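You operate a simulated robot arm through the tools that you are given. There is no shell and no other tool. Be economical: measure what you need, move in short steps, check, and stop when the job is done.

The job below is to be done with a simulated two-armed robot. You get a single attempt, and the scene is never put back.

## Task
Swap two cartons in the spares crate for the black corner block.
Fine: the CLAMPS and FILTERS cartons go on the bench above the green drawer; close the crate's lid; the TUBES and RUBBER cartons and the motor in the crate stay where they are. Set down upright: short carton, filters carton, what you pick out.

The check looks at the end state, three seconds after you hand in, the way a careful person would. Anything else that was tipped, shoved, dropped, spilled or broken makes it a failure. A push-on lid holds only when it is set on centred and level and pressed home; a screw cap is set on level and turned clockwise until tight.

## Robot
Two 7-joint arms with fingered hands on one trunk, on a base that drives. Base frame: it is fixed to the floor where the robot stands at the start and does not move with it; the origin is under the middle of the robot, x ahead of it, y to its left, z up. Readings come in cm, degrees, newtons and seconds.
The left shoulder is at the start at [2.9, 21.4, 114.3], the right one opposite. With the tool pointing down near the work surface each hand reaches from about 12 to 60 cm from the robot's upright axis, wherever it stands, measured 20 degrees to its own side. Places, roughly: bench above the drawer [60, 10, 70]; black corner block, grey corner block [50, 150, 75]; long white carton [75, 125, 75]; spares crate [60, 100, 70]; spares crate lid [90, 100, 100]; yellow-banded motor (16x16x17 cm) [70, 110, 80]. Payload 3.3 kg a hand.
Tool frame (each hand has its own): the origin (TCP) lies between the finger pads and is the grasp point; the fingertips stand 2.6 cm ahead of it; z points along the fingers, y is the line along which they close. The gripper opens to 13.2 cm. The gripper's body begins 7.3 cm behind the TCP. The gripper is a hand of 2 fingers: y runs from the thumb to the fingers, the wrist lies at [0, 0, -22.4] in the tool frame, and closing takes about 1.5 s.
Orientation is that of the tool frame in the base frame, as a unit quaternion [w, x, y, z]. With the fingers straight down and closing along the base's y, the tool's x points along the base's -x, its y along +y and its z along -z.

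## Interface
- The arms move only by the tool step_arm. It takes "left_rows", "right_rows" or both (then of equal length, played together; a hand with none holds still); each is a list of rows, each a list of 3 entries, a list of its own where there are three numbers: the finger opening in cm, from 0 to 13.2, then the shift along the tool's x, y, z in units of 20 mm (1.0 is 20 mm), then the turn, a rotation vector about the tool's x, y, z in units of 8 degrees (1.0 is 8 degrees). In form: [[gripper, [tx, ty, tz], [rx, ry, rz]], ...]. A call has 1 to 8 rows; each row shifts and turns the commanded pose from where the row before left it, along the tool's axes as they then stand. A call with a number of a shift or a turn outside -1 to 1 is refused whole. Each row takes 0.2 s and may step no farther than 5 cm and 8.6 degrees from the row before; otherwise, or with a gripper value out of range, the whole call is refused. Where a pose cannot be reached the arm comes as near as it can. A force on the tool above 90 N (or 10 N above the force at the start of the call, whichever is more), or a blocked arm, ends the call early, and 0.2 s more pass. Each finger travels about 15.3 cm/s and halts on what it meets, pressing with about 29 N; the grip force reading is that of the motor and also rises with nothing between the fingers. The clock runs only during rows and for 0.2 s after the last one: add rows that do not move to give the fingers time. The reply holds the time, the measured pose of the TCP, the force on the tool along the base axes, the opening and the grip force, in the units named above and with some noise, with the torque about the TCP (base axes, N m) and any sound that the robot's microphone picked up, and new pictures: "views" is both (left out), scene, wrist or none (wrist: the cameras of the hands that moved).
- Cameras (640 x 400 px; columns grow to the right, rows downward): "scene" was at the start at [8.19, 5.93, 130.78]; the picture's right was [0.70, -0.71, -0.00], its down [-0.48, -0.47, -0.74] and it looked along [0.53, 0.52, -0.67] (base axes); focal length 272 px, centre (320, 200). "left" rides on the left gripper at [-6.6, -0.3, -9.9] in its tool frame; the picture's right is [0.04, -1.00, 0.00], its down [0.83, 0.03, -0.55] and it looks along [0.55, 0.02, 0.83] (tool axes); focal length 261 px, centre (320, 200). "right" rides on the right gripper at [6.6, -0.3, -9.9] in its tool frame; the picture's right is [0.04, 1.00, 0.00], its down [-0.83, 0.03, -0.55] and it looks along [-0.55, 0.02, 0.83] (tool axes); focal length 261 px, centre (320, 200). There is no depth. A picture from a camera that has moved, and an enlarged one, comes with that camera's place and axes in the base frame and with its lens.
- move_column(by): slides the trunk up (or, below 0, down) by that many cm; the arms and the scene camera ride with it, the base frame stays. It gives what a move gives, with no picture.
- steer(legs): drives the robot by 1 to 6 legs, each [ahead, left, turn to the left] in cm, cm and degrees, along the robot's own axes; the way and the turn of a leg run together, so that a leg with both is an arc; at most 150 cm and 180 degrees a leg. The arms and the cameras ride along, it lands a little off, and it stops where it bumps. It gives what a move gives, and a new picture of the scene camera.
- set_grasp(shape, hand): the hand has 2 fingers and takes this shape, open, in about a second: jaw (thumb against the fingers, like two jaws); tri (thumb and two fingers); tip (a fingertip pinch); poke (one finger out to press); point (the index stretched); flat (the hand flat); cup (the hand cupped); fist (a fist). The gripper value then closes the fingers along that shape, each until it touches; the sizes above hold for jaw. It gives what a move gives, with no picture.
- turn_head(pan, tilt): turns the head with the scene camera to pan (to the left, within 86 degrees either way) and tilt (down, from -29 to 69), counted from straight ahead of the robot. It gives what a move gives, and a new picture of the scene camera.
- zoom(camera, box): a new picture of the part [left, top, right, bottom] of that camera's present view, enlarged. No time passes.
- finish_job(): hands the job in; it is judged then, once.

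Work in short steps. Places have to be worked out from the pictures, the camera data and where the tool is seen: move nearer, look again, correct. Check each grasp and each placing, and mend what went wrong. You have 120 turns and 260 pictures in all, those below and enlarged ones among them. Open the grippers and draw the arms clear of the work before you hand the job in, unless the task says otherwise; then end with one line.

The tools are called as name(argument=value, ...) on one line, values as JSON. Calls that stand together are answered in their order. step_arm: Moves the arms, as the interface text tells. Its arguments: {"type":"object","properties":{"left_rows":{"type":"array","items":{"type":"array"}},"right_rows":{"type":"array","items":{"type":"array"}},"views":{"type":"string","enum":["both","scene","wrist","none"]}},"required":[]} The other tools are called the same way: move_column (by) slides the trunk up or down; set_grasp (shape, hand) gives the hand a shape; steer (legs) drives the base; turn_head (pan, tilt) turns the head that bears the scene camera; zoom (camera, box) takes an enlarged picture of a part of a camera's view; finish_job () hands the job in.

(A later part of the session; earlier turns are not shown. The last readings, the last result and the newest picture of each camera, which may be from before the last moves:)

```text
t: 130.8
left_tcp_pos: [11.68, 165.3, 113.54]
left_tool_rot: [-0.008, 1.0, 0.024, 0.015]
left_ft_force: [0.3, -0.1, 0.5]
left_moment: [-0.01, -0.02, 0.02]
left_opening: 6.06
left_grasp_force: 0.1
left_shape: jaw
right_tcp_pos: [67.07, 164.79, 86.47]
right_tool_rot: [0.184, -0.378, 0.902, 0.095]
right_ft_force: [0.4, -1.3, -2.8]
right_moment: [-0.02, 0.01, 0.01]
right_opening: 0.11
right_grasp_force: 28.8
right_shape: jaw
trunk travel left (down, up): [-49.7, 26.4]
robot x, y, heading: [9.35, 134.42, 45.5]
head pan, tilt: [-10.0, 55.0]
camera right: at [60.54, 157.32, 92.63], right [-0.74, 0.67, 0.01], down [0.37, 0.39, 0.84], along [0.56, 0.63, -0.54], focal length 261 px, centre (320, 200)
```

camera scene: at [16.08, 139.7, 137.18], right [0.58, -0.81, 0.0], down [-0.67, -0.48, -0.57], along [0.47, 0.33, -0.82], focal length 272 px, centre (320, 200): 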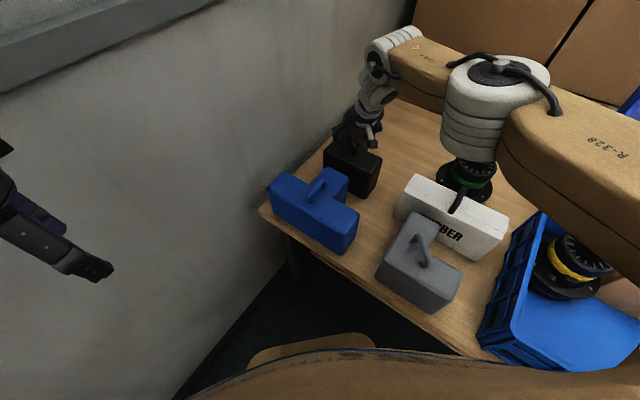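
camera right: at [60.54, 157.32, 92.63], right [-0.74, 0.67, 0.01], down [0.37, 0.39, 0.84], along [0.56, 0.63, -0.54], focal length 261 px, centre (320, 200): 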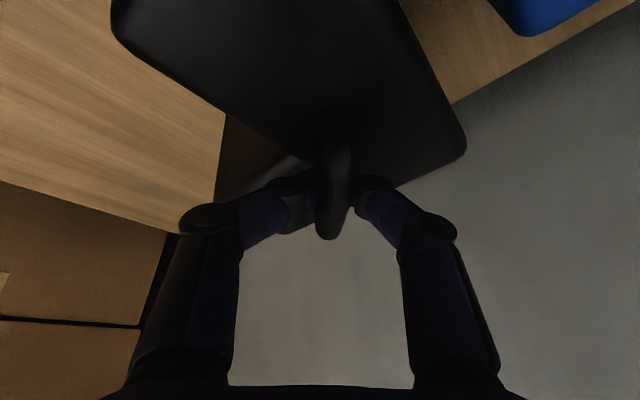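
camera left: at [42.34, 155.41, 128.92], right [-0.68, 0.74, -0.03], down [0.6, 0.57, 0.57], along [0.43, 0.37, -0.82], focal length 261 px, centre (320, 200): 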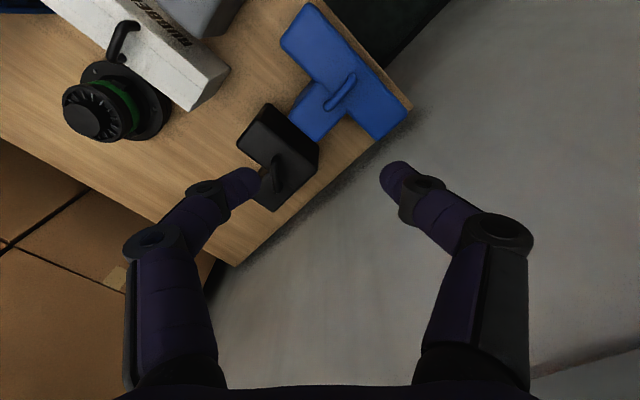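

Nearly; raise another 0.9 cm.

step_arm(right_rows=[[3, [0, 0, 0], [0, 0, 0]], [6, [0, 0, 0], [0, 0, 0]], [6, [0, 0, 0], [0, 0, 0]]], views="none")

move_column(by=0.9)

step_arm(right_rows=[[4, [0, 0, 0], [0, 0, 0]], [2, [0, 0, 0], [0, 0, 0]], [0, [0, 0, 0], [0, 0, 0]], [0, [0, 0, 0], [0, 0, 0]], [0, [0, 0, 0], [0, 0, 0]], [0, [0, 0, 0], [0, 0, 0]]], views="wrist")

```text
t: 131.6
left_tcp_pos: [11.71, 165.43, 113.51]
left_tool_rot: [-0.009, 1.0, 0.024, 0.014]
left_ft_force: [-1.1, 0.6, -0.1]
left_moment: [0.0, -0.03, 0.0]
left_opening: 6.04
left_grasp_force: 0.1
left_shape: jaw
right_tcp_pos: [67.05, 164.78, 86.5]
right_tool_rot: [0.185, -0.378, 0.902, 0.096]
right_ft_force: [-0.5, 0.1, 0.6]
right_moment: [-0.01, -0.02, -0.01]
right_opening: 5.98
right_grasp_force: 0.0
right_shape: jaw
trunk travel left (down, up): [-49.7, 26.4]
robot x, y, heading: [9.47, 134.21, 45.7]
head pan, tilt: [-10.0, 55.0]
```

```text
t: 132.2
left_tcp_pos: [11.81, 165.35, 114.36]
left_tool_rot: [-0.008, 1.0, 0.024, 0.014]
left_ft_force: [-0.5, 0.2, -0.1]
left_moment: [-0.01, 0.01, -0.02]
left_opening: 6.03
left_grasp_force: 0.0
left_shape: jaw
right_tcp_pos: [67.11, 164.78, 87.18]
right_tool_rot: [0.185, -0.377, 0.903, 0.095]
right_ft_force: [0.1, -0.6, 0.1]
right_moment: [0.02, -0.03, 0.0]
right_opening: 5.94
right_grasp_force: 0.1
right_shape: jaw
trunk travel left (down, up): [-50.6, 25.5]
robot x, y, heading: [9.1, 134.21, 45.7]
head pan, tilt: [-10.0, 55.0]
```

```text
t: 133.6
left_tcp_pos: [11.59, 165.46, 114.49]
left_tool_rot: [-0.007, 1.0, 0.024, 0.014]
left_ft_force: [-0.7, 0.0, -0.2]
left_moment: [0.02, -0.01, 0.0]
left_opening: 6.05
left_grasp_force: 0.0
left_shape: jaw
right_tcp_pos: [67.11, 164.89, 87.37]
right_tool_rot: [0.186, -0.377, 0.902, 0.095]
right_ft_force: [0.4, 1.7, 3.3]
right_moment: [0.08, -0.05, -0.03]
right_opening: 0.67
right_grasp_force: 28.9
right_shape: jaw
trunk travel left (down, up): [-50.6, 25.5]
robot x, y, heading: [9.16, 134.14, 45.4]
head pan, tilt: [-10.0, 55.0]
camera right: at [60.53, 157.33, 93.58], right [-0.74, 0.67, 0.02], down [0.37, 0.39, 0.84], along [0.56, 0.63, -0.54], focal length 261 px, centre (320, 200)
```

right: 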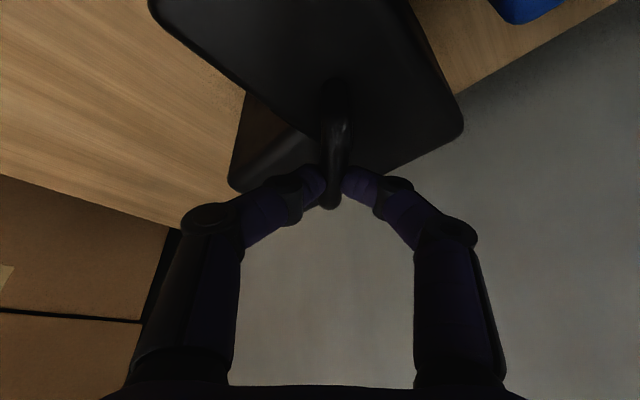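

Gripped slightly above centre (0.67, +3 N). Refine: open, lower 0.4, close.

step_arm(right_rows=[[3, [0, 0, 0], [0, 0, 0]], [6, [0, 0, 0], [0, 0, 0]], [6, [0.1, 0, 0.2], [0, 0, 0]], [3, [0, 0, 0], [0, 0, 0]], [0, [0, 0, 0], [0, 0, 0]], [0, [0, 0, 0], [0, 0, 0]], [0, [0, 0, 0], [0, 0, 0]], [0, [0, 0, 0], [0, 0, 0]]], views="none")

zoom(camera="scene", box=[280, 90, 440, 190])

```text
t: 135.4
left_tcp_pos: [11.71, 165.37, 114.47]
left_tool_rot: [-0.008, 1.0, 0.024, 0.015]
left_ft_force: [0.0, -0.4, 0.0]
left_moment: [0.01, -0.01, 0.01]
left_opening: 6.02
left_grasp_force: 0.1
left_shape: jaw
right_tcp_pos: [66.91, 164.85, 86.71]
right_tool_rot: [0.185, -0.378, 0.902, 0.095]
right_ft_force: [-0.3, 0.3, 0.6]
right_moment: [0.0, -0.02, -0.01]
right_opening: 0.79
right_grasp_force: 29.1
right_shape: jaw
trunk travel left (down, up): [-50.6, 25.5]
robot x, y, heading: [9.28, 134.37, 45.6]
head pan, tilt: [-10.0, 55.0]
```

```text
4.00 times, centred on (360, 140) of scene
camera zoom: at [16.11, 139.72, 137.17], right [0.58, -0.81, 0.0], down [-0.67, -0.48, -0.57], along [0.47, 0.33, -0.82], focal length 1087 px, centre (160, 440)
```

zoom: 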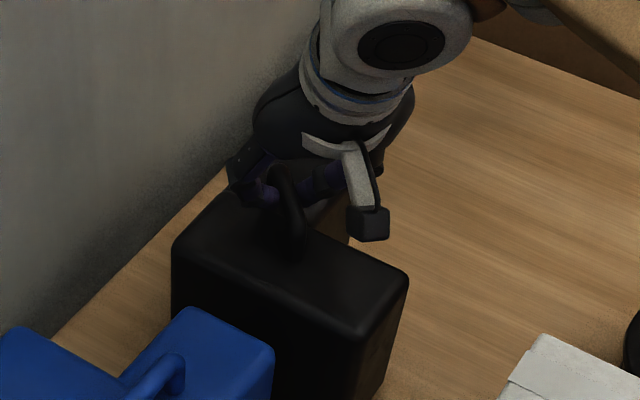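

Good grip (0.79 cm). Lift 5 cm by the column and check.

move_column(by=5)

step_arm(right_rows=[[0, [0, 0, 0], [0, 0, 0]]], views="both")

```text
t: 136.3
left_tcp_pos: [11.64, 165.46, 119.41]
left_tool_rot: [-0.008, 1.0, 0.025, 0.014]
left_ft_force: [-0.9, 0.1, 0.2]
left_moment: [0.0, 0.01, -0.01]
left_opening: 6.04
left_grasp_force: 0.0
left_shape: jaw
right_tcp_pos: [67.26, 164.83, 91.97]
right_tool_rot: [0.185, -0.378, 0.902, 0.095]
right_ft_force: [0.3, 0.4, -3.6]
right_moment: [-0.01, -0.01, -0.05]
right_opening: 0.84
right_grasp_force: 29.1
right_shape: jaw
trunk travel left (down, up): [-55.6, 20.5]
robot x, y, heading: [9.34, 134.28, 45.5]
head pan, tilt: [-10.0, 55.0]
```

```text
t: 136.7
left_tcp_pos: [11.65, 165.34, 119.4]
left_tool_rot: [-0.009, 1.0, 0.024, 0.015]
left_ft_force: [0.5, 0.8, -0.6]
left_moment: [0.0, 0.02, -0.02]
left_opening: 6.03
left_grasp_force: 0.2
left_shape: jaw
right_tcp_pos: [67.09, 164.78, 91.78]
right_tool_rot: [0.185, -0.378, 0.902, 0.095]
right_ft_force: [-0.8, 0.4, -2.8]
right_moment: [-0.02, 0.0, 0.0]
right_opening: 0.85
right_grasp_force: 28.9
right_shape: jaw
trunk travel left (down, up): [-55.6, 20.5]
robot x, y, heading: [8.94, 134.55, 45.4]
head pan, tilt: [-10.0, 55.0]
camera scene: at [15.93, 139.53, 142.18], right [0.58, -0.81, 0.0], down [-0.67, -0.48, -0.57], along [0.47, 0.33, -0.82], focal length 272 px, centre (320, 200)
camera right: at [60.52, 157.32, 98.08], right [-0.74, 0.67, 0.02], down [0.37, 0.39, 0.84], along [0.56, 0.63, -0.54], focal length 261 px, centre (320, 200)
```

scene: 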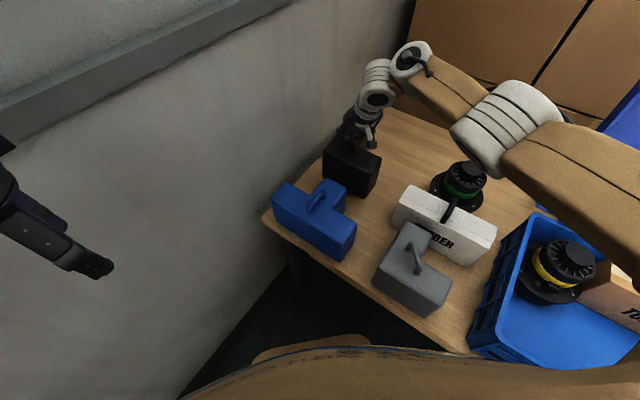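
right: 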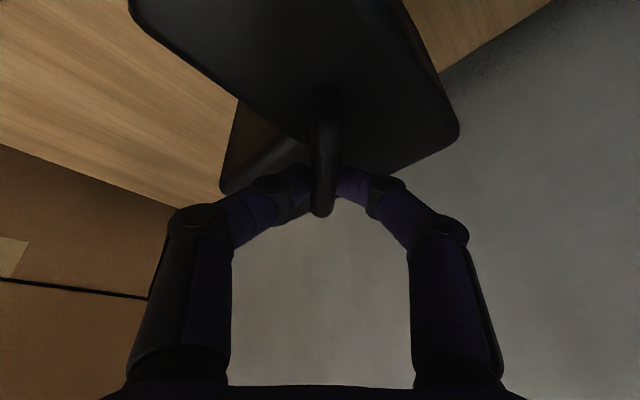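

The block is lifted, hanging upright (~0.3 kg). I raise the column to the top, back away and carry it (base heading kept, so the block's orientation stays square) to over the crate's free front-right area.

move_column(by=20)

steer(legs=[[-7.8, 0.8, 0]])

```text
t: 138.9
left_tcp_pos: [11.68, 165.4, 139.35]
left_tool_rot: [-0.008, 1.0, 0.024, 0.015]
left_ft_force: [0.4, -0.2, -0.6]
left_moment: [0.01, 0.01, 0.02]
left_opening: 6.03
left_grasp_force: 0.0
left_shape: jaw
right_tcp_pos: [67.04, 164.83, 111.77]
right_tool_rot: [0.184, -0.379, 0.902, 0.096]
right_ft_force: [-0.4, -1.2, -3.5]
right_moment: [-0.01, 0.01, -0.03]
right_opening: 0.8
right_grasp_force: 29.0
right_shape: jaw
trunk travel left (down, up): [-75.6, 0.5]
robot x, y, heading: [9.36, 134.25, 45.2]
head pan, tilt: [-10.0, 55.0]
```

```text
t: 139.9
left_tcp_pos: [5.48, 160.2, 139.54]
left_tool_rot: [-0.01, 1.0, 0.024, 0.016]
left_ft_force: [-0.5, 0.0, 0.4]
left_moment: [0.02, -0.04, -0.02]
left_opening: 6.03
left_grasp_force: 0.1
left_shape: jaw
right_tcp_pos: [60.98, 159.66, 111.99]
right_tool_rot: [0.186, -0.378, 0.902, 0.095]
right_ft_force: [0.2, -0.9, -2.6]
right_moment: [-0.03, 0.01, -0.02]
right_opening: 0.84
right_grasp_force: 28.6
right_shape: jaw
trunk travel left (down, up): [-75.6, 0.5]
robot x, y, heading: [3.15, 129.3, 45.6]
head pan, tilt: [-10.0, 55.0]
camera scene: at [9.52, 134.16, 162.21], right [0.58, -0.81, 0.0], down [-0.67, -0.48, -0.57], along [0.47, 0.33, -0.82], focal length 272 px, centre (320, 200)
```

scene: 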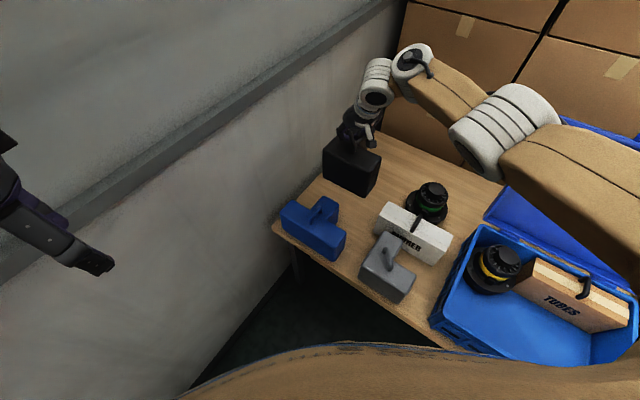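

Clear. Carry on to the crate: shift by about (−7.4, −71) cm.

steer(legs=[[-55.8, -44.3, 0]])

turn_head(pan=-20, tilt=55)

zoom(camera="right", box=[0, 0, 640, 400])

```text
t: 143.8
left_tcp_pos: [-2.2, 89.65, 139.46]
left_tool_rot: [-0.008, 1.0, 0.022, 0.014]
left_ft_force: [0.4, -0.1, 0.6]
left_moment: [-0.04, -0.01, -0.01]
left_opening: 6.03
left_grasp_force: 0.0
left_shape: jaw
right_tcp_pos: [53.37, 89.03, 111.81]
right_tool_rot: [0.185, -0.377, 0.903, 0.095]
right_ft_force: [-0.4, -0.4, -2.7]
right_moment: [-0.04, 0.01, -0.01]
right_opening: 0.81
right_grasp_force: 28.6
right_shape: jaw
trunk travel left (down, up): [-75.6, 0.5]
robot x, y, heading: [-4.95, 58.69, 45.5]
head pan, tilt: [-10.0, 55.0]
camera scene: at [1.77, 63.63, 162.2], right [0.58, -0.82, 0.0], down [-0.67, -0.47, -0.57], along [0.47, 0.33, -0.82], focal length 272 px, centre (320, 200)
```

scene: 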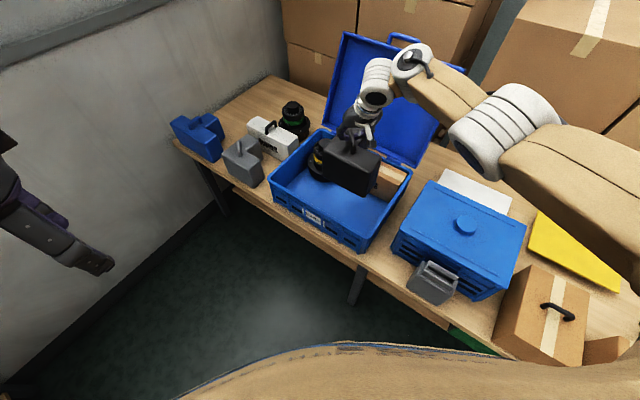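

```text
t: 144.6
left_tcp_pos: [-2.2, 89.76, 139.44]
left_tool_rot: [-0.008, 1.0, 0.023, 0.015]
left_ft_force: [0.8, 0.4, -0.5]
left_moment: [0.01, 0.0, -0.03]
left_opening: 6.04
left_grasp_force: 0.1
left_shape: jaw
right_tcp_pos: [53.35, 89.07, 111.87]
right_tool_rot: [0.185, -0.377, 0.903, 0.096]
right_ft_force: [1.0, -0.1, -2.6]
right_moment: [0.02, -0.02, -0.01]
right_opening: 0.84
right_grasp_force: 29.5
right_shape: jaw
trunk travel left (down, up): [-75.6, 0.5]
robot x, y, heading: [-4.89, 58.37, 45.5]
head pan, tilt: [-20.0, 55.0]
camera scene: at [2.4, 62.56, 162.2], right [0.43, -0.9, 0.0], down [-0.74, -0.35, -0.57], along [0.52, 0.25, -0.82], focal length 272 px, centre (320, 200)
```

scene: 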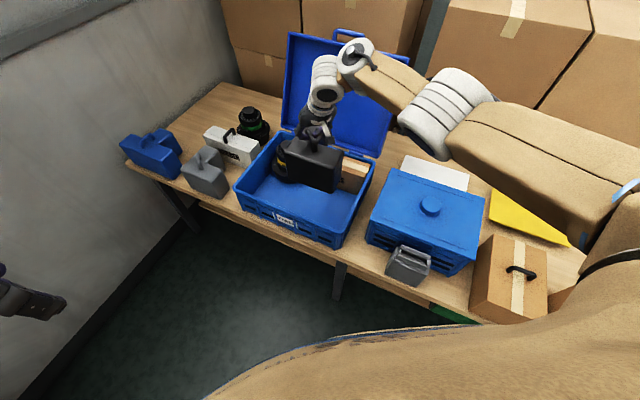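

```text
1.00 times, centred on (320, 200) of right (not enlarged: the box is as wide or as high as the picture)
camera zoom: at [46.65, 81.53, 118.09], right [-0.74, 0.67, 0.02], down [0.37, 0.39, 0.84], along [0.56, 0.63, -0.54], focal length 261 px, centre (320, 200)
```

zoom: 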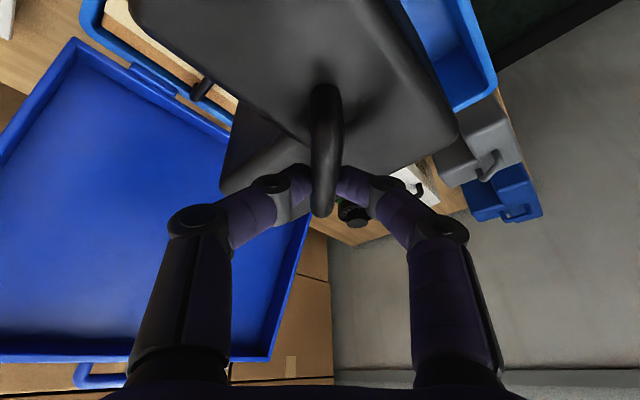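

The block is above the crate. Lower 11 cm (bottom just above the rim) and check clearances.

move_column(by=-11)

zoom(camera="scene", box=[220, 80, 412, 200])

zoom(camera="right", box=[0, 0, 640, 400])

```text
t: 146.0
left_tcp_pos: [-2.16, 89.68, 128.37]
left_tool_rot: [-0.007, 1.0, 0.023, 0.015]
left_ft_force: [0.4, -0.2, 0.1]
left_moment: [0.02, -0.01, -0.02]
left_opening: 6.04
left_grasp_force: 0.1
left_shape: jaw
right_tcp_pos: [53.19, 89.01, 100.93]
right_tool_rot: [0.185, -0.376, 0.903, 0.094]
right_ft_force: [-0.2, -0.5, -3.4]
right_moment: [-0.01, 0.03, 0.01]
right_opening: 0.82
right_grasp_force: 28.9
right_shape: jaw
trunk travel left (down, up): [-64.6, 11.5]
robot x, y, heading: [-4.82, 58.43, 45.3]
head pan, tilt: [-20.0, 55.0]
```

```text
3.33 times, centred on (316, 140) of scene
camera zoom: at [2.45, 62.61, 151.2], right [0.43, -0.9, 0.0], down [-0.74, -0.35, -0.57], along [0.52, 0.25, -0.82], focal length 906 px, centre (333, 400)
```

zoom: 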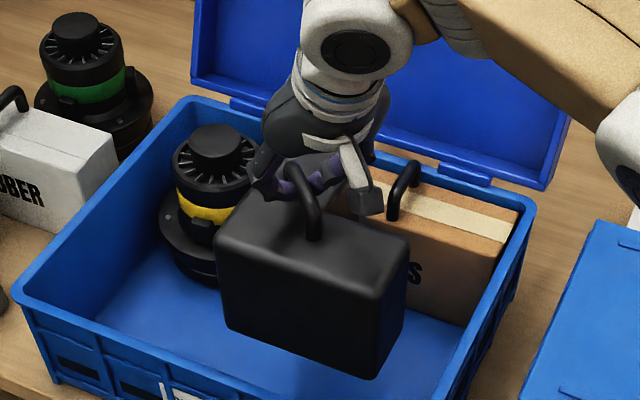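

```text
1.00 times, centred on (320, 200) of right (not enlarged: the box is as wide or as high as the picture)
camera zoom: at [46.64, 81.53, 107.11], right [-0.74, 0.67, 0.02], down [0.37, 0.39, 0.84], along [0.56, 0.63, -0.54], focal length 261 px, centre (320, 200)
```

zoom: 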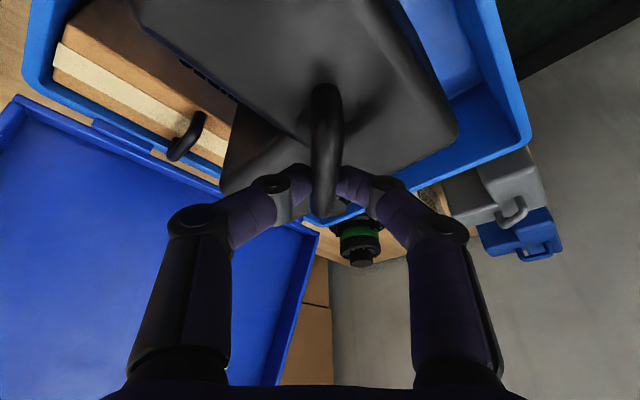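

Clearances: block x 48.5–64.5, y 80–96; free all round by 3+ cm. Lower on.

move_column(by=-11.5)

zoom(camera="scene", box=[200, 60, 440, 210])

```text
t: 147.4
left_tcp_pos: [-2.16, 89.71, 116.94]
left_tool_rot: [-0.007, 1.0, 0.023, 0.014]
left_ft_force: [-0.4, 0.2, 0.4]
left_moment: [0.01, 0.01, 0.01]
left_opening: 6.03
left_grasp_force: 0.0
left_shape: jaw
right_tcp_pos: [53.27, 88.96, 89.39]
right_tool_rot: [0.185, -0.377, 0.903, 0.095]
right_ft_force: [-0.8, -0.6, -2.9]
right_moment: [-0.04, -0.02, -0.01]
right_opening: 0.83
right_grasp_force: 29.3
right_shape: jaw
trunk travel left (down, up): [-53.1, 23.0]
robot x, y, heading: [-4.85, 58.73, 45.2]
head pan, tilt: [-20.0, 55.0]
```

```text
2.67 times, centred on (320, 135) of scene
camera zoom: at [2.7, 62.86, 139.69], right [0.43, -0.9, 0.0], down [-0.74, -0.35, -0.57], along [0.52, 0.25, -0.82], focal length 725 px, centre (320, 373)
```

zoom: 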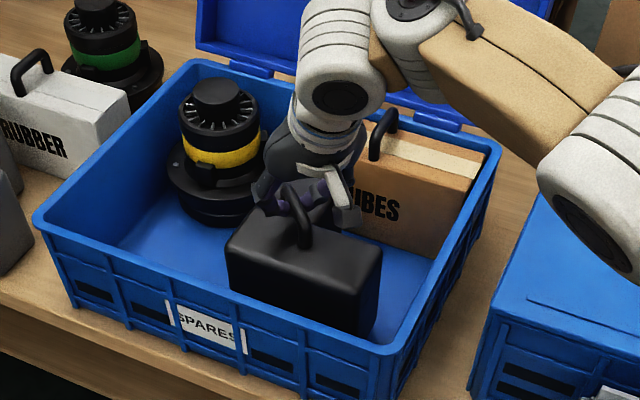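

Nearly down. Lower in small steps until contact.

move_column(by=-1.2)

move_column(by=-0.5)

```text
t: 148.0
left_tcp_pos: [-2.23, 89.68, 115.8]
left_tool_rot: [-0.007, 1.0, 0.023, 0.015]
left_ft_force: [-0.4, -0.4, -0.8]
left_moment: [0.03, 0.03, 0.0]
left_opening: 6.06
left_grasp_force: 0.1
left_shape: jaw
right_tcp_pos: [53.22, 88.91, 88.23]
right_tool_rot: [0.185, -0.377, 0.903, 0.095]
right_ft_force: [-0.6, 0.1, -3.6]
right_moment: [-0.02, 0.0, -0.02]
right_opening: 0.8
right_grasp_force: 28.7
right_shape: jaw
trunk travel left (down, up): [-51.9, 24.2]
robot x, y, heading: [-4.68, 59.16, 44.8]
head pan, tilt: [-20.0, 55.0]
```

```text
t: 148.6
left_tcp_pos: [-2.16, 89.64, 115.31]
left_tool_rot: [-0.009, 1.0, 0.023, 0.014]
left_ft_force: [-0.3, -0.8, 0.4]
left_moment: [0.03, 0.02, 0.0]
left_opening: 6.04
left_grasp_force: 0.0
left_shape: jaw
right_tcp_pos: [53.28, 89.03, 87.72]
right_tool_rot: [0.185, -0.376, 0.903, 0.094]
right_ft_force: [-0.5, 0.1, -2.9]
right_moment: [-0.05, -0.04, -0.02]
right_opening: 0.83
right_grasp_force: 28.7
right_shape: jaw
trunk travel left (down, up): [-51.4, 24.7]
robot x, y, heading: [-4.81, 58.87, 45.4]
head pan, tilt: [-20.0, 55.0]
```

move_column(by=-0.4)

move_column(by=-0.3)

```text
t: 149.1
left_tcp_pos: [-2.31, 89.69, 114.97]
left_tool_rot: [-0.009, 1.0, 0.023, 0.016]
left_ft_force: [0.4, -0.5, 0.0]
left_moment: [-0.03, -0.03, 0.02]
left_opening: 6.01
left_grasp_force: 0.1
left_shape: jaw
right_tcp_pos: [53.2, 89.05, 87.36]
right_tool_rot: [0.186, -0.376, 0.903, 0.095]
right_ft_force: [1.4, -1.7, 8.3]
right_moment: [0.05, -0.05, 0.01]
right_opening: 0.86
right_grasp_force: 29.1
right_shape: jaw
trunk travel left (down, up): [-51.0, 25.1]
robot x, y, heading: [-4.64, 58.56, 45.2]
head pan, tilt: [-20.0, 55.0]
```

```text
t: 149.6
left_tcp_pos: [-2.33, 89.6, 114.57]
left_tool_rot: [-0.008, 1.0, 0.024, 0.015]
left_ft_force: [-0.2, 0.6, -0.3]
left_moment: [0.02, 0.01, -0.02]
left_opening: 6.02
left_grasp_force: 0.0
left_shape: jaw
right_tcp_pos: [53.21, 89.13, 87.25]
right_tool_rot: [0.187, -0.376, 0.902, 0.096]
right_ft_force: [5.4, 0.4, 18.3]
right_moment: [0.17, -0.12, -0.05]
right_opening: 0.97
right_grasp_force: 29.1
right_shape: jaw
trunk travel left (down, up): [-50.7, 25.4]
robot x, y, heading: [-4.58, 58.55, 45.4]
head pan, tilt: [-20.0, 55.0]
```

The block rests on the crate floor. Open and rise with the column.

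step_arm(right_rows=[[2, [0, 0, 0], [0, 0, 0]], [4, [0, 0, 0], [0, 0, 0]], [6, [0, 0, 0], [0, 0, 0]], [6, [0, 0, 0], [0, 0, 0]]], views="none")

move_column(by=25)

zoom(camera="scene", box=[160, 0, 480, 200])

zoom(camera="right", box=[0, 0, 640, 400])

```text
t: 150.6
left_tcp_pos: [-2.19, 89.71, 114.56]
left_tool_rot: [-0.008, 1.0, 0.022, 0.015]
left_ft_force: [0.3, 0.3, -0.1]
left_moment: [-0.01, 0.0, -0.04]
left_opening: 6.07
left_grasp_force: 0.1
left_shape: jaw
right_tcp_pos: [53.34, 89.02, 86.98]
right_tool_rot: [0.185, -0.377, 0.903, 0.095]
right_ft_force: [-0.5, 0.1, 0.2]
right_moment: [0.02, 0.01, 0.0]
right_opening: 5.93
right_grasp_force: 0.1
right_shape: jaw
trunk travel left (down, up): [-50.7, 25.4]
robot x, y, heading: [-4.86, 58.77, 45.1]
head pan, tilt: [-20.0, 55.0]
```

```text
t: 153.2
left_tcp_pos: [-2.23, 89.79, 139.49]
left_tool_rot: [-0.008, 1.0, 0.024, 0.014]
left_ft_force: [-0.5, -0.2, -0.2]
left_moment: [0.02, -0.01, -0.03]
left_opening: 6.01
left_grasp_force: 0.1
left_shape: jaw
right_tcp_pos: [53.31, 88.96, 111.86]
right_tool_rot: [0.185, -0.376, 0.903, 0.095]
right_ft_force: [-0.2, -0.1, 0.5]
right_moment: [-0.02, -0.01, 0.01]
right_opening: 5.94
right_grasp_force: 0.0
right_shape: jaw
trunk travel left (down, up): [-75.7, 0.4]
robot x, y, heading: [-4.76, 58.37, 45.3]
head pan, tilt: [-20.0, 55.0]
```

```text
2.00 times, centred on (320, 100) of scene
camera zoom: at [2.38, 62.55, 162.29], right [0.43, -0.9, 0.0], down [-0.74, -0.35, -0.57], along [0.52, 0.25, -0.82], focal length 544 px, centre (320, 400)
```

zoom: 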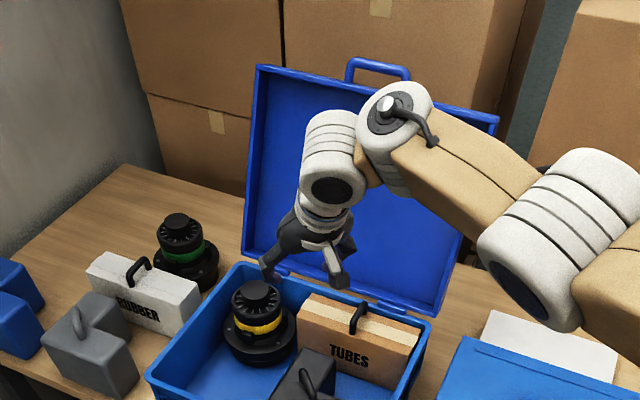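

```text
1.00 times, centred on (320, 200) of right (not enlarged: the box is as wide or as high as the picture)
camera zoom: at [46.62, 81.53, 118.18], right [-0.74, 0.67, 0.02], down [0.37, 0.39, 0.84], along [0.56, 0.63, -0.54], focal length 261 px, centre (320, 200)
```

zoom: 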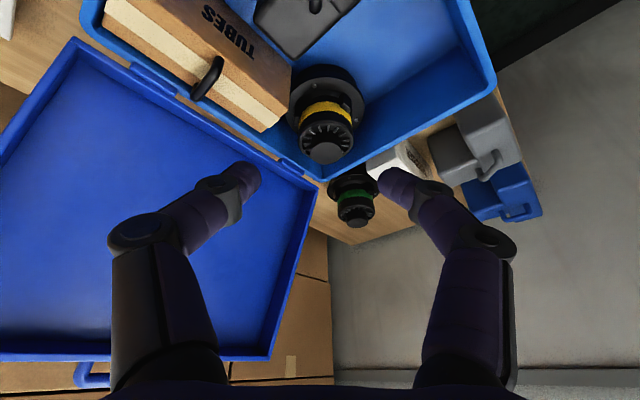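

The black block stands in the crate. Now the lid: it leans back ~28°, with a handle at its top edge at about (96, 96, 119). I turn the base straight and go to y≈109 to work on it.

steer(legs=[[0, 0, -45.3], [0, 50.5, 0]])

turn_head(pan=-5, tilt=30)

```text
t: 158.2
left_tcp_pos: [18.9, 129.5, 139.51]
left_tool_rot: [-0.002, 0.931, -0.364, 0.018]
left_ft_force: [0.3, 0.4, -0.3]
left_moment: [0.0, -0.03, 0.0]
left_opening: 6.02
left_grasp_force: 0.0
left_shape: jaw
right_tcp_pos: [57.58, 89.55, 112.03]
right_tool_rot: [0.207, 0.0, 0.978, 0.016]
right_ft_force: [0.7, -0.2, 0.3]
right_moment: [-0.01, 0.0, 0.02]
right_opening: 5.96
right_grasp_force: 0.1
right_shape: jaw
trunk travel left (down, up): [-75.7, 0.4]
robot x, y, heading: [-5.16, 109.35, 0.0]
head pan, tilt: [-20.0, 55.0]
camera scene: at [2.81, 107.08, 162.3], right [-0.34, -0.94, 0.0], down [-0.77, 0.28, -0.57], along [0.54, -0.2, -0.82], focal length 272 px, centre (320, 200)
```

scene: 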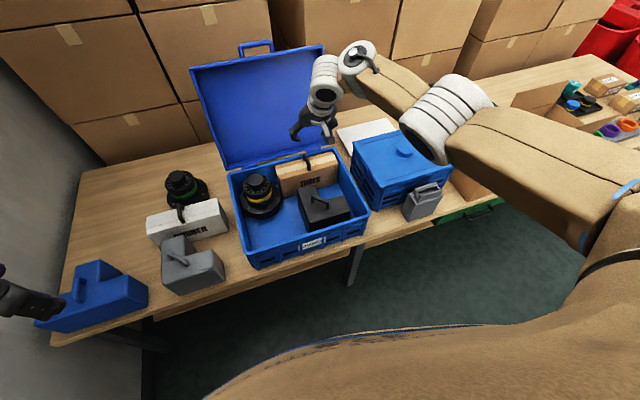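

```text
t: 159.1
left_tcp_pos: [19.14, 129.54, 139.67]
left_tool_rot: [-0.002, 0.931, -0.364, 0.016]
left_ft_force: [-0.2, 0.1, 0.5]
left_moment: [0.01, -0.01, 0.03]
left_opening: 6.02
left_grasp_force: 0.1
left_shape: jaw
right_tcp_pos: [57.53, 89.49, 111.89]
right_tool_rot: [0.208, 0.0, 0.978, 0.016]
right_ft_force: [-1.1, 0.4, 0.6]
right_moment: [0.0, 0.02, -0.01]
right_opening: 5.95
right_grasp_force: 0.1
right_shape: jaw
trunk travel left (down, up): [-75.7, 0.4]
robot x, y, heading: [-4.77, 109.34, 0.1]
head pan, tilt: [-5.0, 30.0]
camera scene: at [5.04, 108.68, 165.89], right [-0.09, -1.0, 0.0], down [-0.5, 0.04, -0.87], along [0.86, -0.07, -0.5], focal length 272 px, centre (320, 200)
```

scene: 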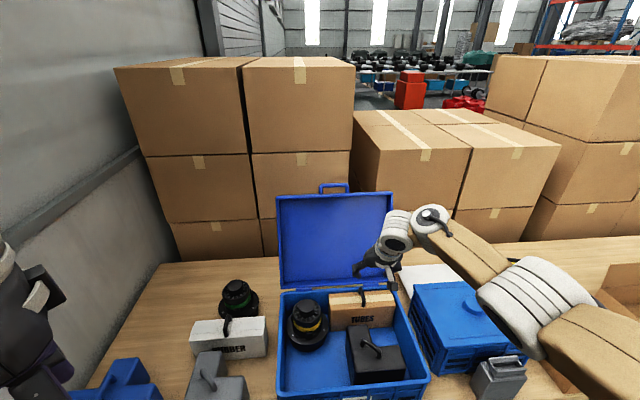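

Zoom on the lid handle and lid edge.

zoom(camera="scene", box=[260, 170, 436, 280])

```text
3.64 times, centred on (348, 225) of scene
camera zoom: at [5.04, 108.68, 165.89], right [-0.09, -1.0, 0.0], down [-0.5, 0.04, -0.87], along [0.86, -0.07, -0.5], focal length 988 px, centre (218, 109)
```

zoom: 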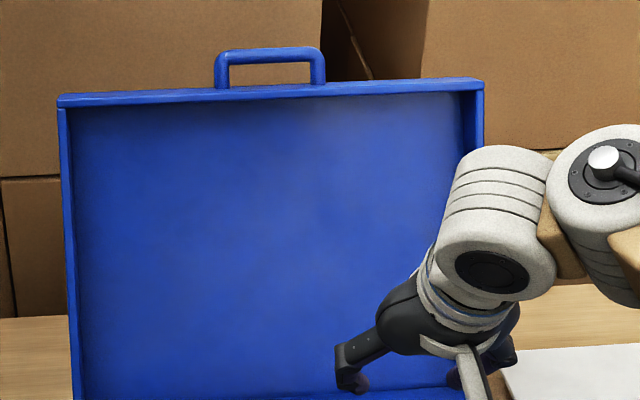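

The handle bar is ≈(93.5, 95.8, 121), loop 8.5 cm wide, gap 2.5 cm. I turn the hand to point horizontally forward, then roll it 90° so the fingers close vertically on the bar.

step_arm(right_rows=[[6, [0, 0, 0], [0, -1, 0]], [6, [0, 0, 0], [0, -1, 0]], [6, [0, 0, 0], [0, -1, 0]], [6, [0, 0, 0], [0, -1, 0]], [6, [0, 0, 0], [0, -1, 0]], [6, [0, 0, 0], [0, -1, 0]], [6, [0, 0, 0], [0, -1, 0]], [6, [0, 0, 0], [0, -1, 0]]], views="none")

step_arm(right_rows=[[5, [0, 0, 0], [0, 0, -1]], [5, [0, 0, 0], [0, 0, -1]], [5, [0, 0, 0], [0, 0, -1]], [5, [0, 0, 0], [0, 0, -1]], [5, [0, 0, 0], [0, 0, -1]], [5, [0, 0, 0], [0, 0, -1]], [5, [0, 0, 0], [0, 0, -1]], [5, [0, 0, 0], [0, 0, -1]]], views="none")

step_arm(right_rows=[[5, [0, 0, 0], [0, 0, -1]], [5, [0, 0, 0], [0, 0, -1]], [5, [0, 0, 0], [0, 0, -1]], [5, [0, 0, 0], [0, 0, -0.25]]], views="both")

```text
t: 160.9
left_tcp_pos: [19.04, 129.66, 139.59]
left_tool_rot: [-0.002, 0.931, -0.364, 0.017]
left_ft_force: [0.0, 0.3, -1.2]
left_moment: [-0.02, -0.01, -0.02]
left_opening: 6.01
left_grasp_force: 0.1
left_shape: jaw
right_tcp_pos: [57.45, 89.67, 111.95]
right_tool_rot: [0.695, 0.007, 0.719, 0.013]
right_ft_force: [0.3, 0.5, -0.3]
right_moment: [0.01, -0.03, 0.03]
right_opening: 5.95
right_grasp_force: 0.0
right_shape: jaw
trunk travel left (down, up): [-75.7, 0.4]
robot x, y, heading: [-4.43, 109.63, 0.1]
head pan, tilt: [-5.0, 30.0]
```

```text
t: 162.7
left_tcp_pos: [18.95, 129.56, 139.51]
left_tool_rot: [-0.002, 0.931, -0.364, 0.018]
left_ft_force: [-0.6, 0.8, 0.2]
left_moment: [0.01, 0.01, -0.01]
left_opening: 6.03
left_grasp_force: 0.1
left_shape: jaw
right_tcp_pos: [57.47, 89.49, 112.07]
right_tool_rot: [0.595, -0.375, 0.614, -0.357]
right_ft_force: [-0.1, -0.2, 1.2]
right_moment: [0.01, 0.01, -0.02]
right_opening: 5.05
right_grasp_force: 0.0
right_shape: jaw
trunk travel left (down, up): [-75.7, 0.4]
robot x, y, heading: [-4.73, 109.1, 0.1]
head pan, tilt: [-5.0, 30.0]
```

```text
t: 163.7
left_tcp_pos: [18.89, 129.58, 139.56]
left_tool_rot: [-0.002, 0.931, -0.364, 0.017]
left_ft_force: [0.0, -0.8, -0.2]
left_moment: [0.02, -0.02, -0.03]
left_opening: 6.05
left_grasp_force: 0.1
left_shape: jaw
right_tcp_pos: [57.51, 89.5, 111.9]
right_tool_rot: [0.501, -0.504, 0.514, -0.481]
right_ft_force: [0.2, -0.5, -0.1]
right_moment: [0.0, 0.03, 0.01]
right_opening: 5.04
right_grasp_force: 0.0
right_shape: jaw
trunk travel left (down, up): [-75.7, 0.4]
robot x, y, heading: [-4.86, 109.55, 0.2]
head pan, tilt: [-5.0, 30.0]
camera scene: at [5.04, 108.73, 165.9], right [-0.09, -1.0, 0.0], down [-0.5, 0.04, -0.87], along [0.86, -0.07, -0.5], focal length 272 px, centre (320, 200)
camera right: at [47.69, 82.92, 112.27], right [-0.04, -0.01, -1.0], down [-0.56, 0.83, 0.01], along [0.83, 0.56, -0.04], focal length 261 px, centre (320, 200)
```

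scene: 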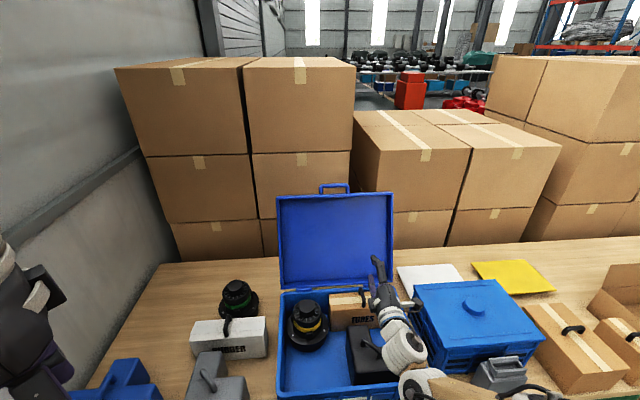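
right: 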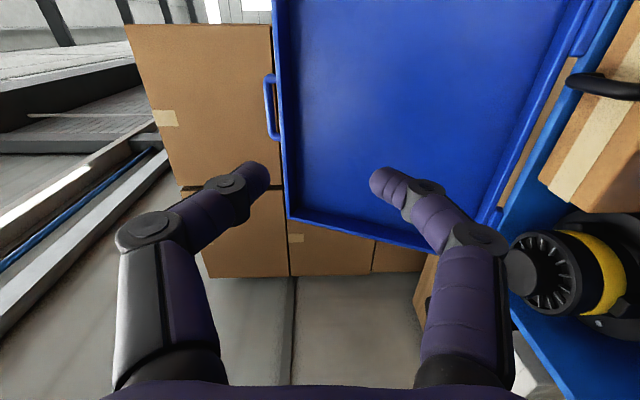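

Triangulating both views puts the bar at ≈(97, 95.5, 119.4). For reach the shoulder should be level with the hand, so I raise the hand relative to the body and lower the column alternately.

step_arm(right_rows=[[5, [-0.3, -1, 0], [0, 0, 0]], [5, [-0.3, -1, 0], [0, 0, 0]], [5, [-0.3, -1, 0], [0, 0, 0]], [5, [-0.3, -1, 0], [0, 0, 0]], [5, [-0.3, -1, 0], [0, 0, 0]], [5, [-0.3, -1, 0], [0, 0, 0]], [5, [0, -1, 0], [0, 0, 0]], [5, [0, -1, 0], [0, 0, 0]]], views="none")

move_column(by=-14)

step_arm(right_rows=[[5, [0, -1, 0], [0, 0, 0]], [5, [0, -1, 0], [0, 0, 0]], [5, [0, -1, 0], [0, 0, 0]], [5, [0, -1, 0], [0, 0, 0]], [5, [0, -1, 0], [0, 0, 0]], [5, [0, 0, 0], [0, 0, 0]]], views="none")

move_column(by=-5)

```text
t: 165.5
left_tcp_pos: [18.92, 129.63, 139.58]
left_tool_rot: [-0.001, 0.931, -0.364, 0.017]
left_ft_force: [0.0, -0.2, 0.5]
left_moment: [0.03, 0.0, 0.02]
left_opening: 6.06
left_grasp_force: 0.1
left_shape: jaw
right_tcp_pos: [58.05, 92.62, 128.11]
right_tool_rot: [0.5, -0.503, 0.514, -0.482]
right_ft_force: [-0.4, -0.7, -0.6]
right_moment: [-0.01, 0.01, 0.01]
right_opening: 5.06
right_grasp_force: 0.0
right_shape: jaw
trunk travel left (down, up): [-75.7, 0.4]
robot x, y, heading: [-5.28, 109.61, 0.3]
head pan, tilt: [-5.0, 30.0]
```

```text
t: 167.2
left_tcp_pos: [18.88, 129.56, 125.67]
left_tool_rot: [-0.001, 0.931, -0.364, 0.018]
left_ft_force: [-0.2, -0.2, 0.3]
left_moment: [-0.02, 0.01, -0.01]
left_opening: 6.03
left_grasp_force: 0.1
left_shape: jaw
right_tcp_pos: [58.01, 92.64, 114.12]
right_tool_rot: [0.501, -0.503, 0.514, -0.482]
right_ft_force: [0.1, 0.4, 0.2]
right_moment: [-0.03, 0.02, -0.01]
right_opening: 5.05
right_grasp_force: 0.0
right_shape: jaw
trunk travel left (down, up): [-61.7, 14.4]
robot x, y, heading: [-4.72, 109.38, -0.0]
head pan, tilt: [-5.0, 30.0]
```

```text
t: 168.6
left_tcp_pos: [19.04, 129.45, 125.69]
left_tool_rot: [-0.002, 0.931, -0.364, 0.017]
left_ft_force: [0.1, 0.2, 1.2]
left_moment: [0.02, -0.02, 0.03]
left_opening: 6.04
left_grasp_force: 0.0
left_shape: jaw
right_tcp_pos: [58.42, 92.34, 124.06]
right_tool_rot: [0.501, -0.502, 0.515, -0.482]
right_ft_force: [-0.5, -0.1, 0.6]
right_moment: [0.03, -0.02, 0.02]
right_opening: 5.04
right_grasp_force: 0.1
right_shape: jaw
trunk travel left (down, up): [-61.7, 14.4]
robot x, y, heading: [-4.83, 109.49, 0.3]
head pan, tilt: [-5.0, 30.0]
```

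```text
t: 169.5
left_tcp_pos: [18.95, 129.66, 120.47]
left_tool_rot: [-0.001, 0.931, -0.363, 0.018]
left_ft_force: [0.4, -0.3, -0.1]
left_moment: [-0.01, -0.02, 0.01]
left_opening: 6.03
left_grasp_force: 0.2
left_shape: jaw
right_tcp_pos: [58.38, 92.3, 119.15]
right_tool_rot: [0.501, -0.502, 0.515, -0.482]
right_ft_force: [0.2, 0.1, 0.2]
right_moment: [0.01, -0.02, 0.02]
right_opening: 5.03
right_grasp_force: 0.0
right_shape: jaw
trunk travel left (down, up): [-56.7, 19.4]
robot x, y, heading: [-5.08, 109.69, 0.4]
head pan, tilt: [-5.0, 30.0]
```

Hand at the bar's height. Drive ahead 20 cm and look.

steer(legs=[[20, 0, 0]])

zoom(camera="right", box=[0, 0, 640, 400])

```text
t: 171.1
left_tcp_pos: [38.93, 129.51, 120.46]
left_tool_rot: [-0.001, 0.931, -0.364, 0.017]
left_ft_force: [-0.4, -0.4, 0.2]
left_moment: [-0.01, 0.01, 0.02]
left_opening: 6.03
left_grasp_force: 0.1
left_shape: jaw
right_tcp_pos: [78.3, 92.29, 119.0]
right_tool_rot: [0.5, -0.503, 0.515, -0.482]
right_ft_force: [1.4, 0.0, 0.4]
right_moment: [0.0, -0.01, 0.01]
right_opening: 5.03
right_grasp_force: 0.1
right_shape: jaw
trunk travel left (down, up): [-56.7, 19.4]
robot x, y, heading: [14.72, 109.21, -0.0]
head pan, tilt: [-5.0, 30.0]
camera scene: at [25.32, 108.74, 146.88], right [-0.09, -1.0, 0.0], down [-0.5, 0.04, -0.87], along [0.86, -0.07, -0.5], focal length 272 px, centre (320, 200)
```

scene: 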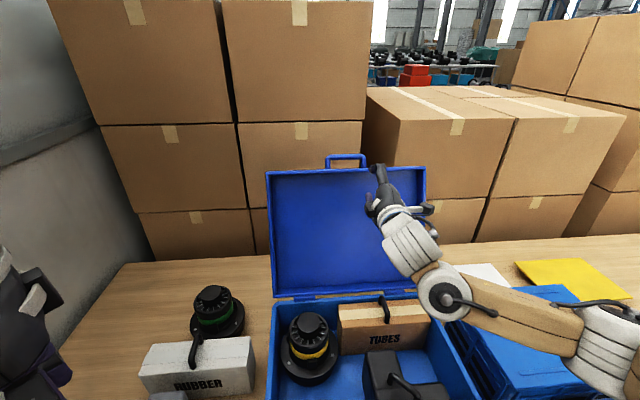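

```text
1.00 times, centred on (320, 200) of right (not enlarged: the box is as wide or as high as the picture)
camera zoom: at [68.56, 85.69, 119.28], right [-0.04, -0.01, -1.0], down [-0.56, 0.83, 0.01], along [0.83, 0.56, -0.04], focal length 261 px, centre (320, 200)
```

zoom: 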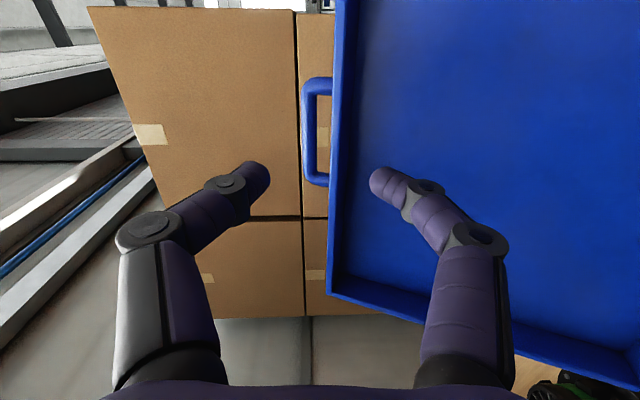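

Bar confirmed ≈(96.6, 96, 119.4). Drive another 6 cm, then shift to y≈95.5 with the opening narrowed to 3 cm.

steer(legs=[[6, 0, 0]])

step_arm(right_rows=[[4, [-0.8, -0.1, 0.5], [0, 0, 0]], [3, [-0.8, -0.1, 0.5], [0, 0, 0]], [3, [0, 0, 0.8], [0, 0, 0]]], views="both")

```text
t: 172.1
left_tcp_pos: [45.26, 129.47, 120.56]
left_tool_rot: [-0.001, 0.931, -0.364, 0.016]
left_ft_force: [0.4, -0.6, 0.2]
left_moment: [-0.06, 0.0, 0.03]
left_opening: 6.04
left_grasp_force: 0.1
left_shape: jaw
right_tcp_pos: [84.56, 92.2, 118.85]
right_tool_rot: [0.5, -0.502, 0.516, -0.481]
right_ft_force: [-0.4, 0.1, -1.1]
right_moment: [-0.03, -0.01, 0.02]
right_opening: 5.03
right_grasp_force: 0.1
right_shape: jaw
trunk travel left (down, up): [-56.7, 19.4]
robot x, y, heading: [21.05, 109.72, 0.3]
head pan, tilt: [-5.0, 30.0]
camera scene: at [31.47, 108.74, 146.87], right [-0.09, -1.0, 0.0], down [-0.5, 0.04, -0.86], along [0.86, -0.07, -0.5], focal length 272 px, centre (320, 200)
```

scene: 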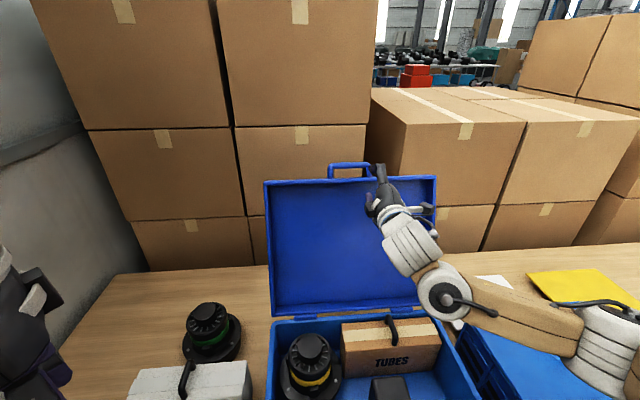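

```text
t: 172.9
left_tcp_pos: [44.87, 129.48, 120.58]
left_tool_rot: [-0.002, 0.931, -0.363, 0.016]
left_ft_force: [0.1, -0.5, 0.1]
left_moment: [0.01, 0.01, -0.01]
left_opening: 5.98
left_grasp_force: 0.0
left_shape: jaw
right_tcp_pos: [87.86, 95.67, 119.35]
right_tool_rot: [0.5, -0.504, 0.514, -0.482]
right_ft_force: [-0.5, -0.2, 0.6]
right_moment: [0.02, 0.01, -0.01]
right_opening: 3.06
right_grasp_force: 0.1
right_shape: jaw
trunk travel left (down, up): [-56.7, 19.4]
robot x, y, heading: [20.72, 109.67, 0.2]
head pan, tilt: [-5.0, 30.0]
camera scene: at [31.21, 108.73, 146.89], right [-0.09, -1.0, 0.0], down [-0.5, 0.04, -0.87], along [0.86, -0.08, -0.5], focal length 272 px, centre (320, 200)
camera right: at [78.1, 88.96, 119.69], right [-0.04, -0.01, -1.0], down [-0.56, 0.83, 0.01], along [0.83, 0.56, -0.04], focal length 261 px, centre (320, 200)
```

scene: 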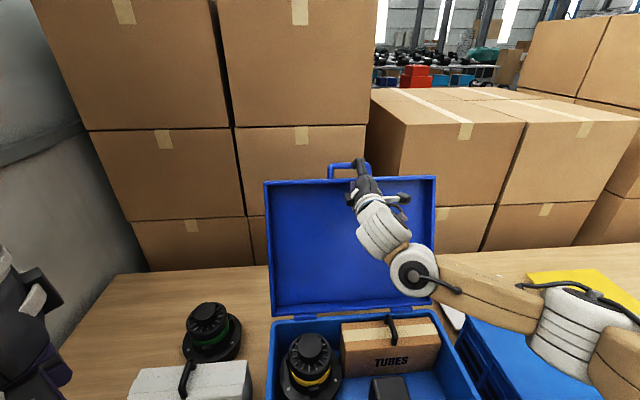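
right: 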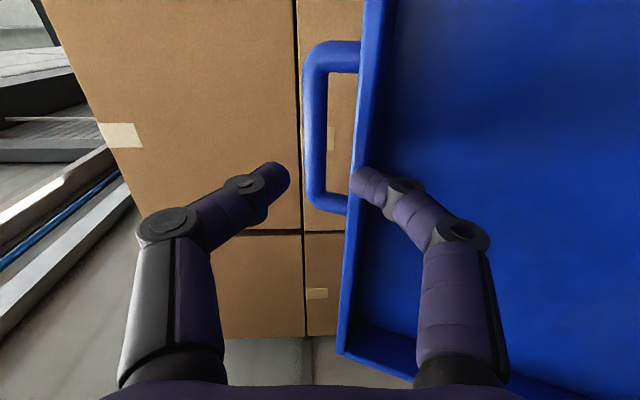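

Bar z 119.3, gap 115.8–118.4 below it: the lower finger (116.8–117.8) fits. Advance about 8.8 cm.

step_arm(right_rows=[[3, [0, 0, 0.9], [0, 0, 0]], [3, [0, 0, 0.9], [0, 0, 0]], [3, [0, 0, 0.9], [0, 0, 0]], [3, [0, 0, 0.9], [0, 0, 0]], [3, [0, 0, 0.8], [0, 0, 0]]], views="wrist")

```text
t: 174.0
left_tcp_pos: [43.61, 129.39, 120.82]
left_tool_rot: [-0.004, 0.931, -0.365, 0.021]
left_ft_force: [-0.5, -0.7, 0.5]
left_moment: [0.0, -0.03, -0.02]
left_opening: 6.04
left_grasp_force: 0.2
left_shape: jaw
right_tcp_pos: [94.3, 96.07, 121.81]
right_tool_rot: [0.52, -0.49, 0.506, -0.483]
right_ft_force: [-23.1, 0.5, 45.0]
right_moment: [0.05, 1.63, 0.06]
right_opening: 1.49
right_grasp_force: 0.1
right_shape: jaw
trunk travel left (down, up): [-56.7, 19.4]
robot x, y, heading: [20.93, 109.04, 0.1]
head pan, tilt: [-5.0, 30.0]
stopped in row 5 (right hand): the force on the tool passed its limit at 111 N (the readings are from after the stop); the commanded pose is now the measured one
camera right: at [84.63, 89.29, 121.49], right [0.01, 0.01, -1.0], down [-0.57, 0.82, 0.01], along [0.82, 0.57, 0.01], focal length 261 px, centre (320, 200)
```

right: 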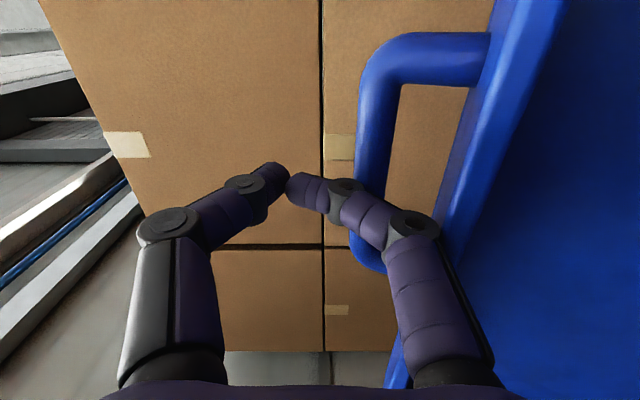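

The lower finger struck the bar. Back off at once and reassess.

step_arm(right_rows=[[3, [0, 0, -1], [0, 0, 0]], [3, [0, 0, -1], [0, 0, 0]], [3, [0, 0, -1], [0, 0, 0]], [3, [0, 0, 0], [0, 0, 0]]], views="both")

```text
t: 175.0
left_tcp_pos: [44.68, 129.47, 120.58]
left_tool_rot: [-0.002, 0.931, -0.365, 0.018]
left_ft_force: [-0.5, 0.0, -0.7]
left_moment: [-0.05, 0.03, -0.03]
left_opening: 6.01
left_grasp_force: 0.1
left_shape: jaw
right_tcp_pos: [89.42, 95.85, 119.91]
right_tool_rot: [0.506, -0.5, 0.512, -0.482]
right_ft_force: [-5.6, -1.9, 2.0]
right_moment: [-0.03, 0.1, -0.03]
right_opening: 2.8
right_grasp_force: 0.0
right_shape: jaw
trunk travel left (down, up): [-56.7, 19.4]
robot x, y, heading: [21.26, 108.96, -0.0]
head pan, tilt: [-5.0, 30.0]
camera scene: at [31.01, 108.73, 146.88], right [-0.09, -1.0, 0.0], down [-0.5, 0.04, -0.87], along [0.86, -0.08, -0.5], focal length 272 px, centre (320, 200)
camera right: at [79.69, 89.12, 120.0], right [-0.02, 0.0, -1.0], down [-0.56, 0.83, 0.01], along [0.83, 0.56, -0.02], focal length 261 px, centre (320, 200)
```

scene: 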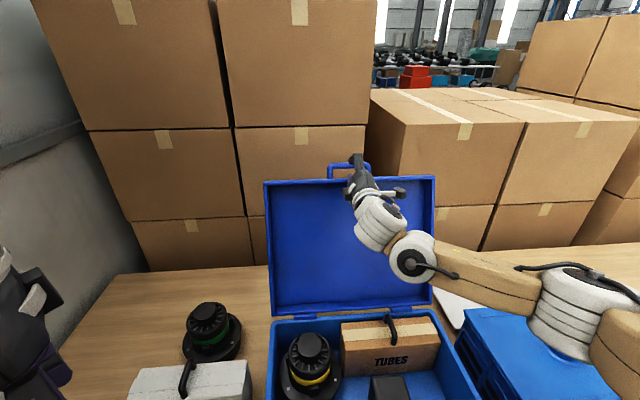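
right: 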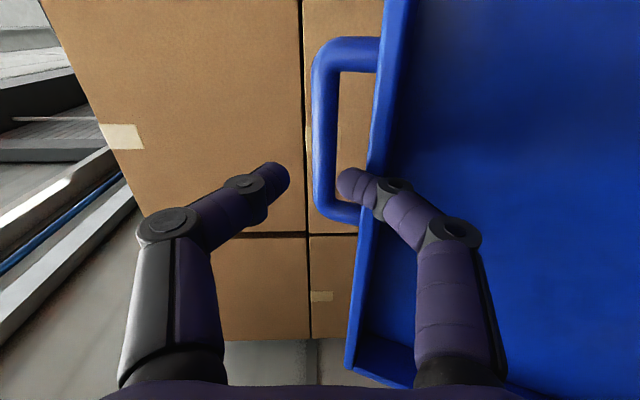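

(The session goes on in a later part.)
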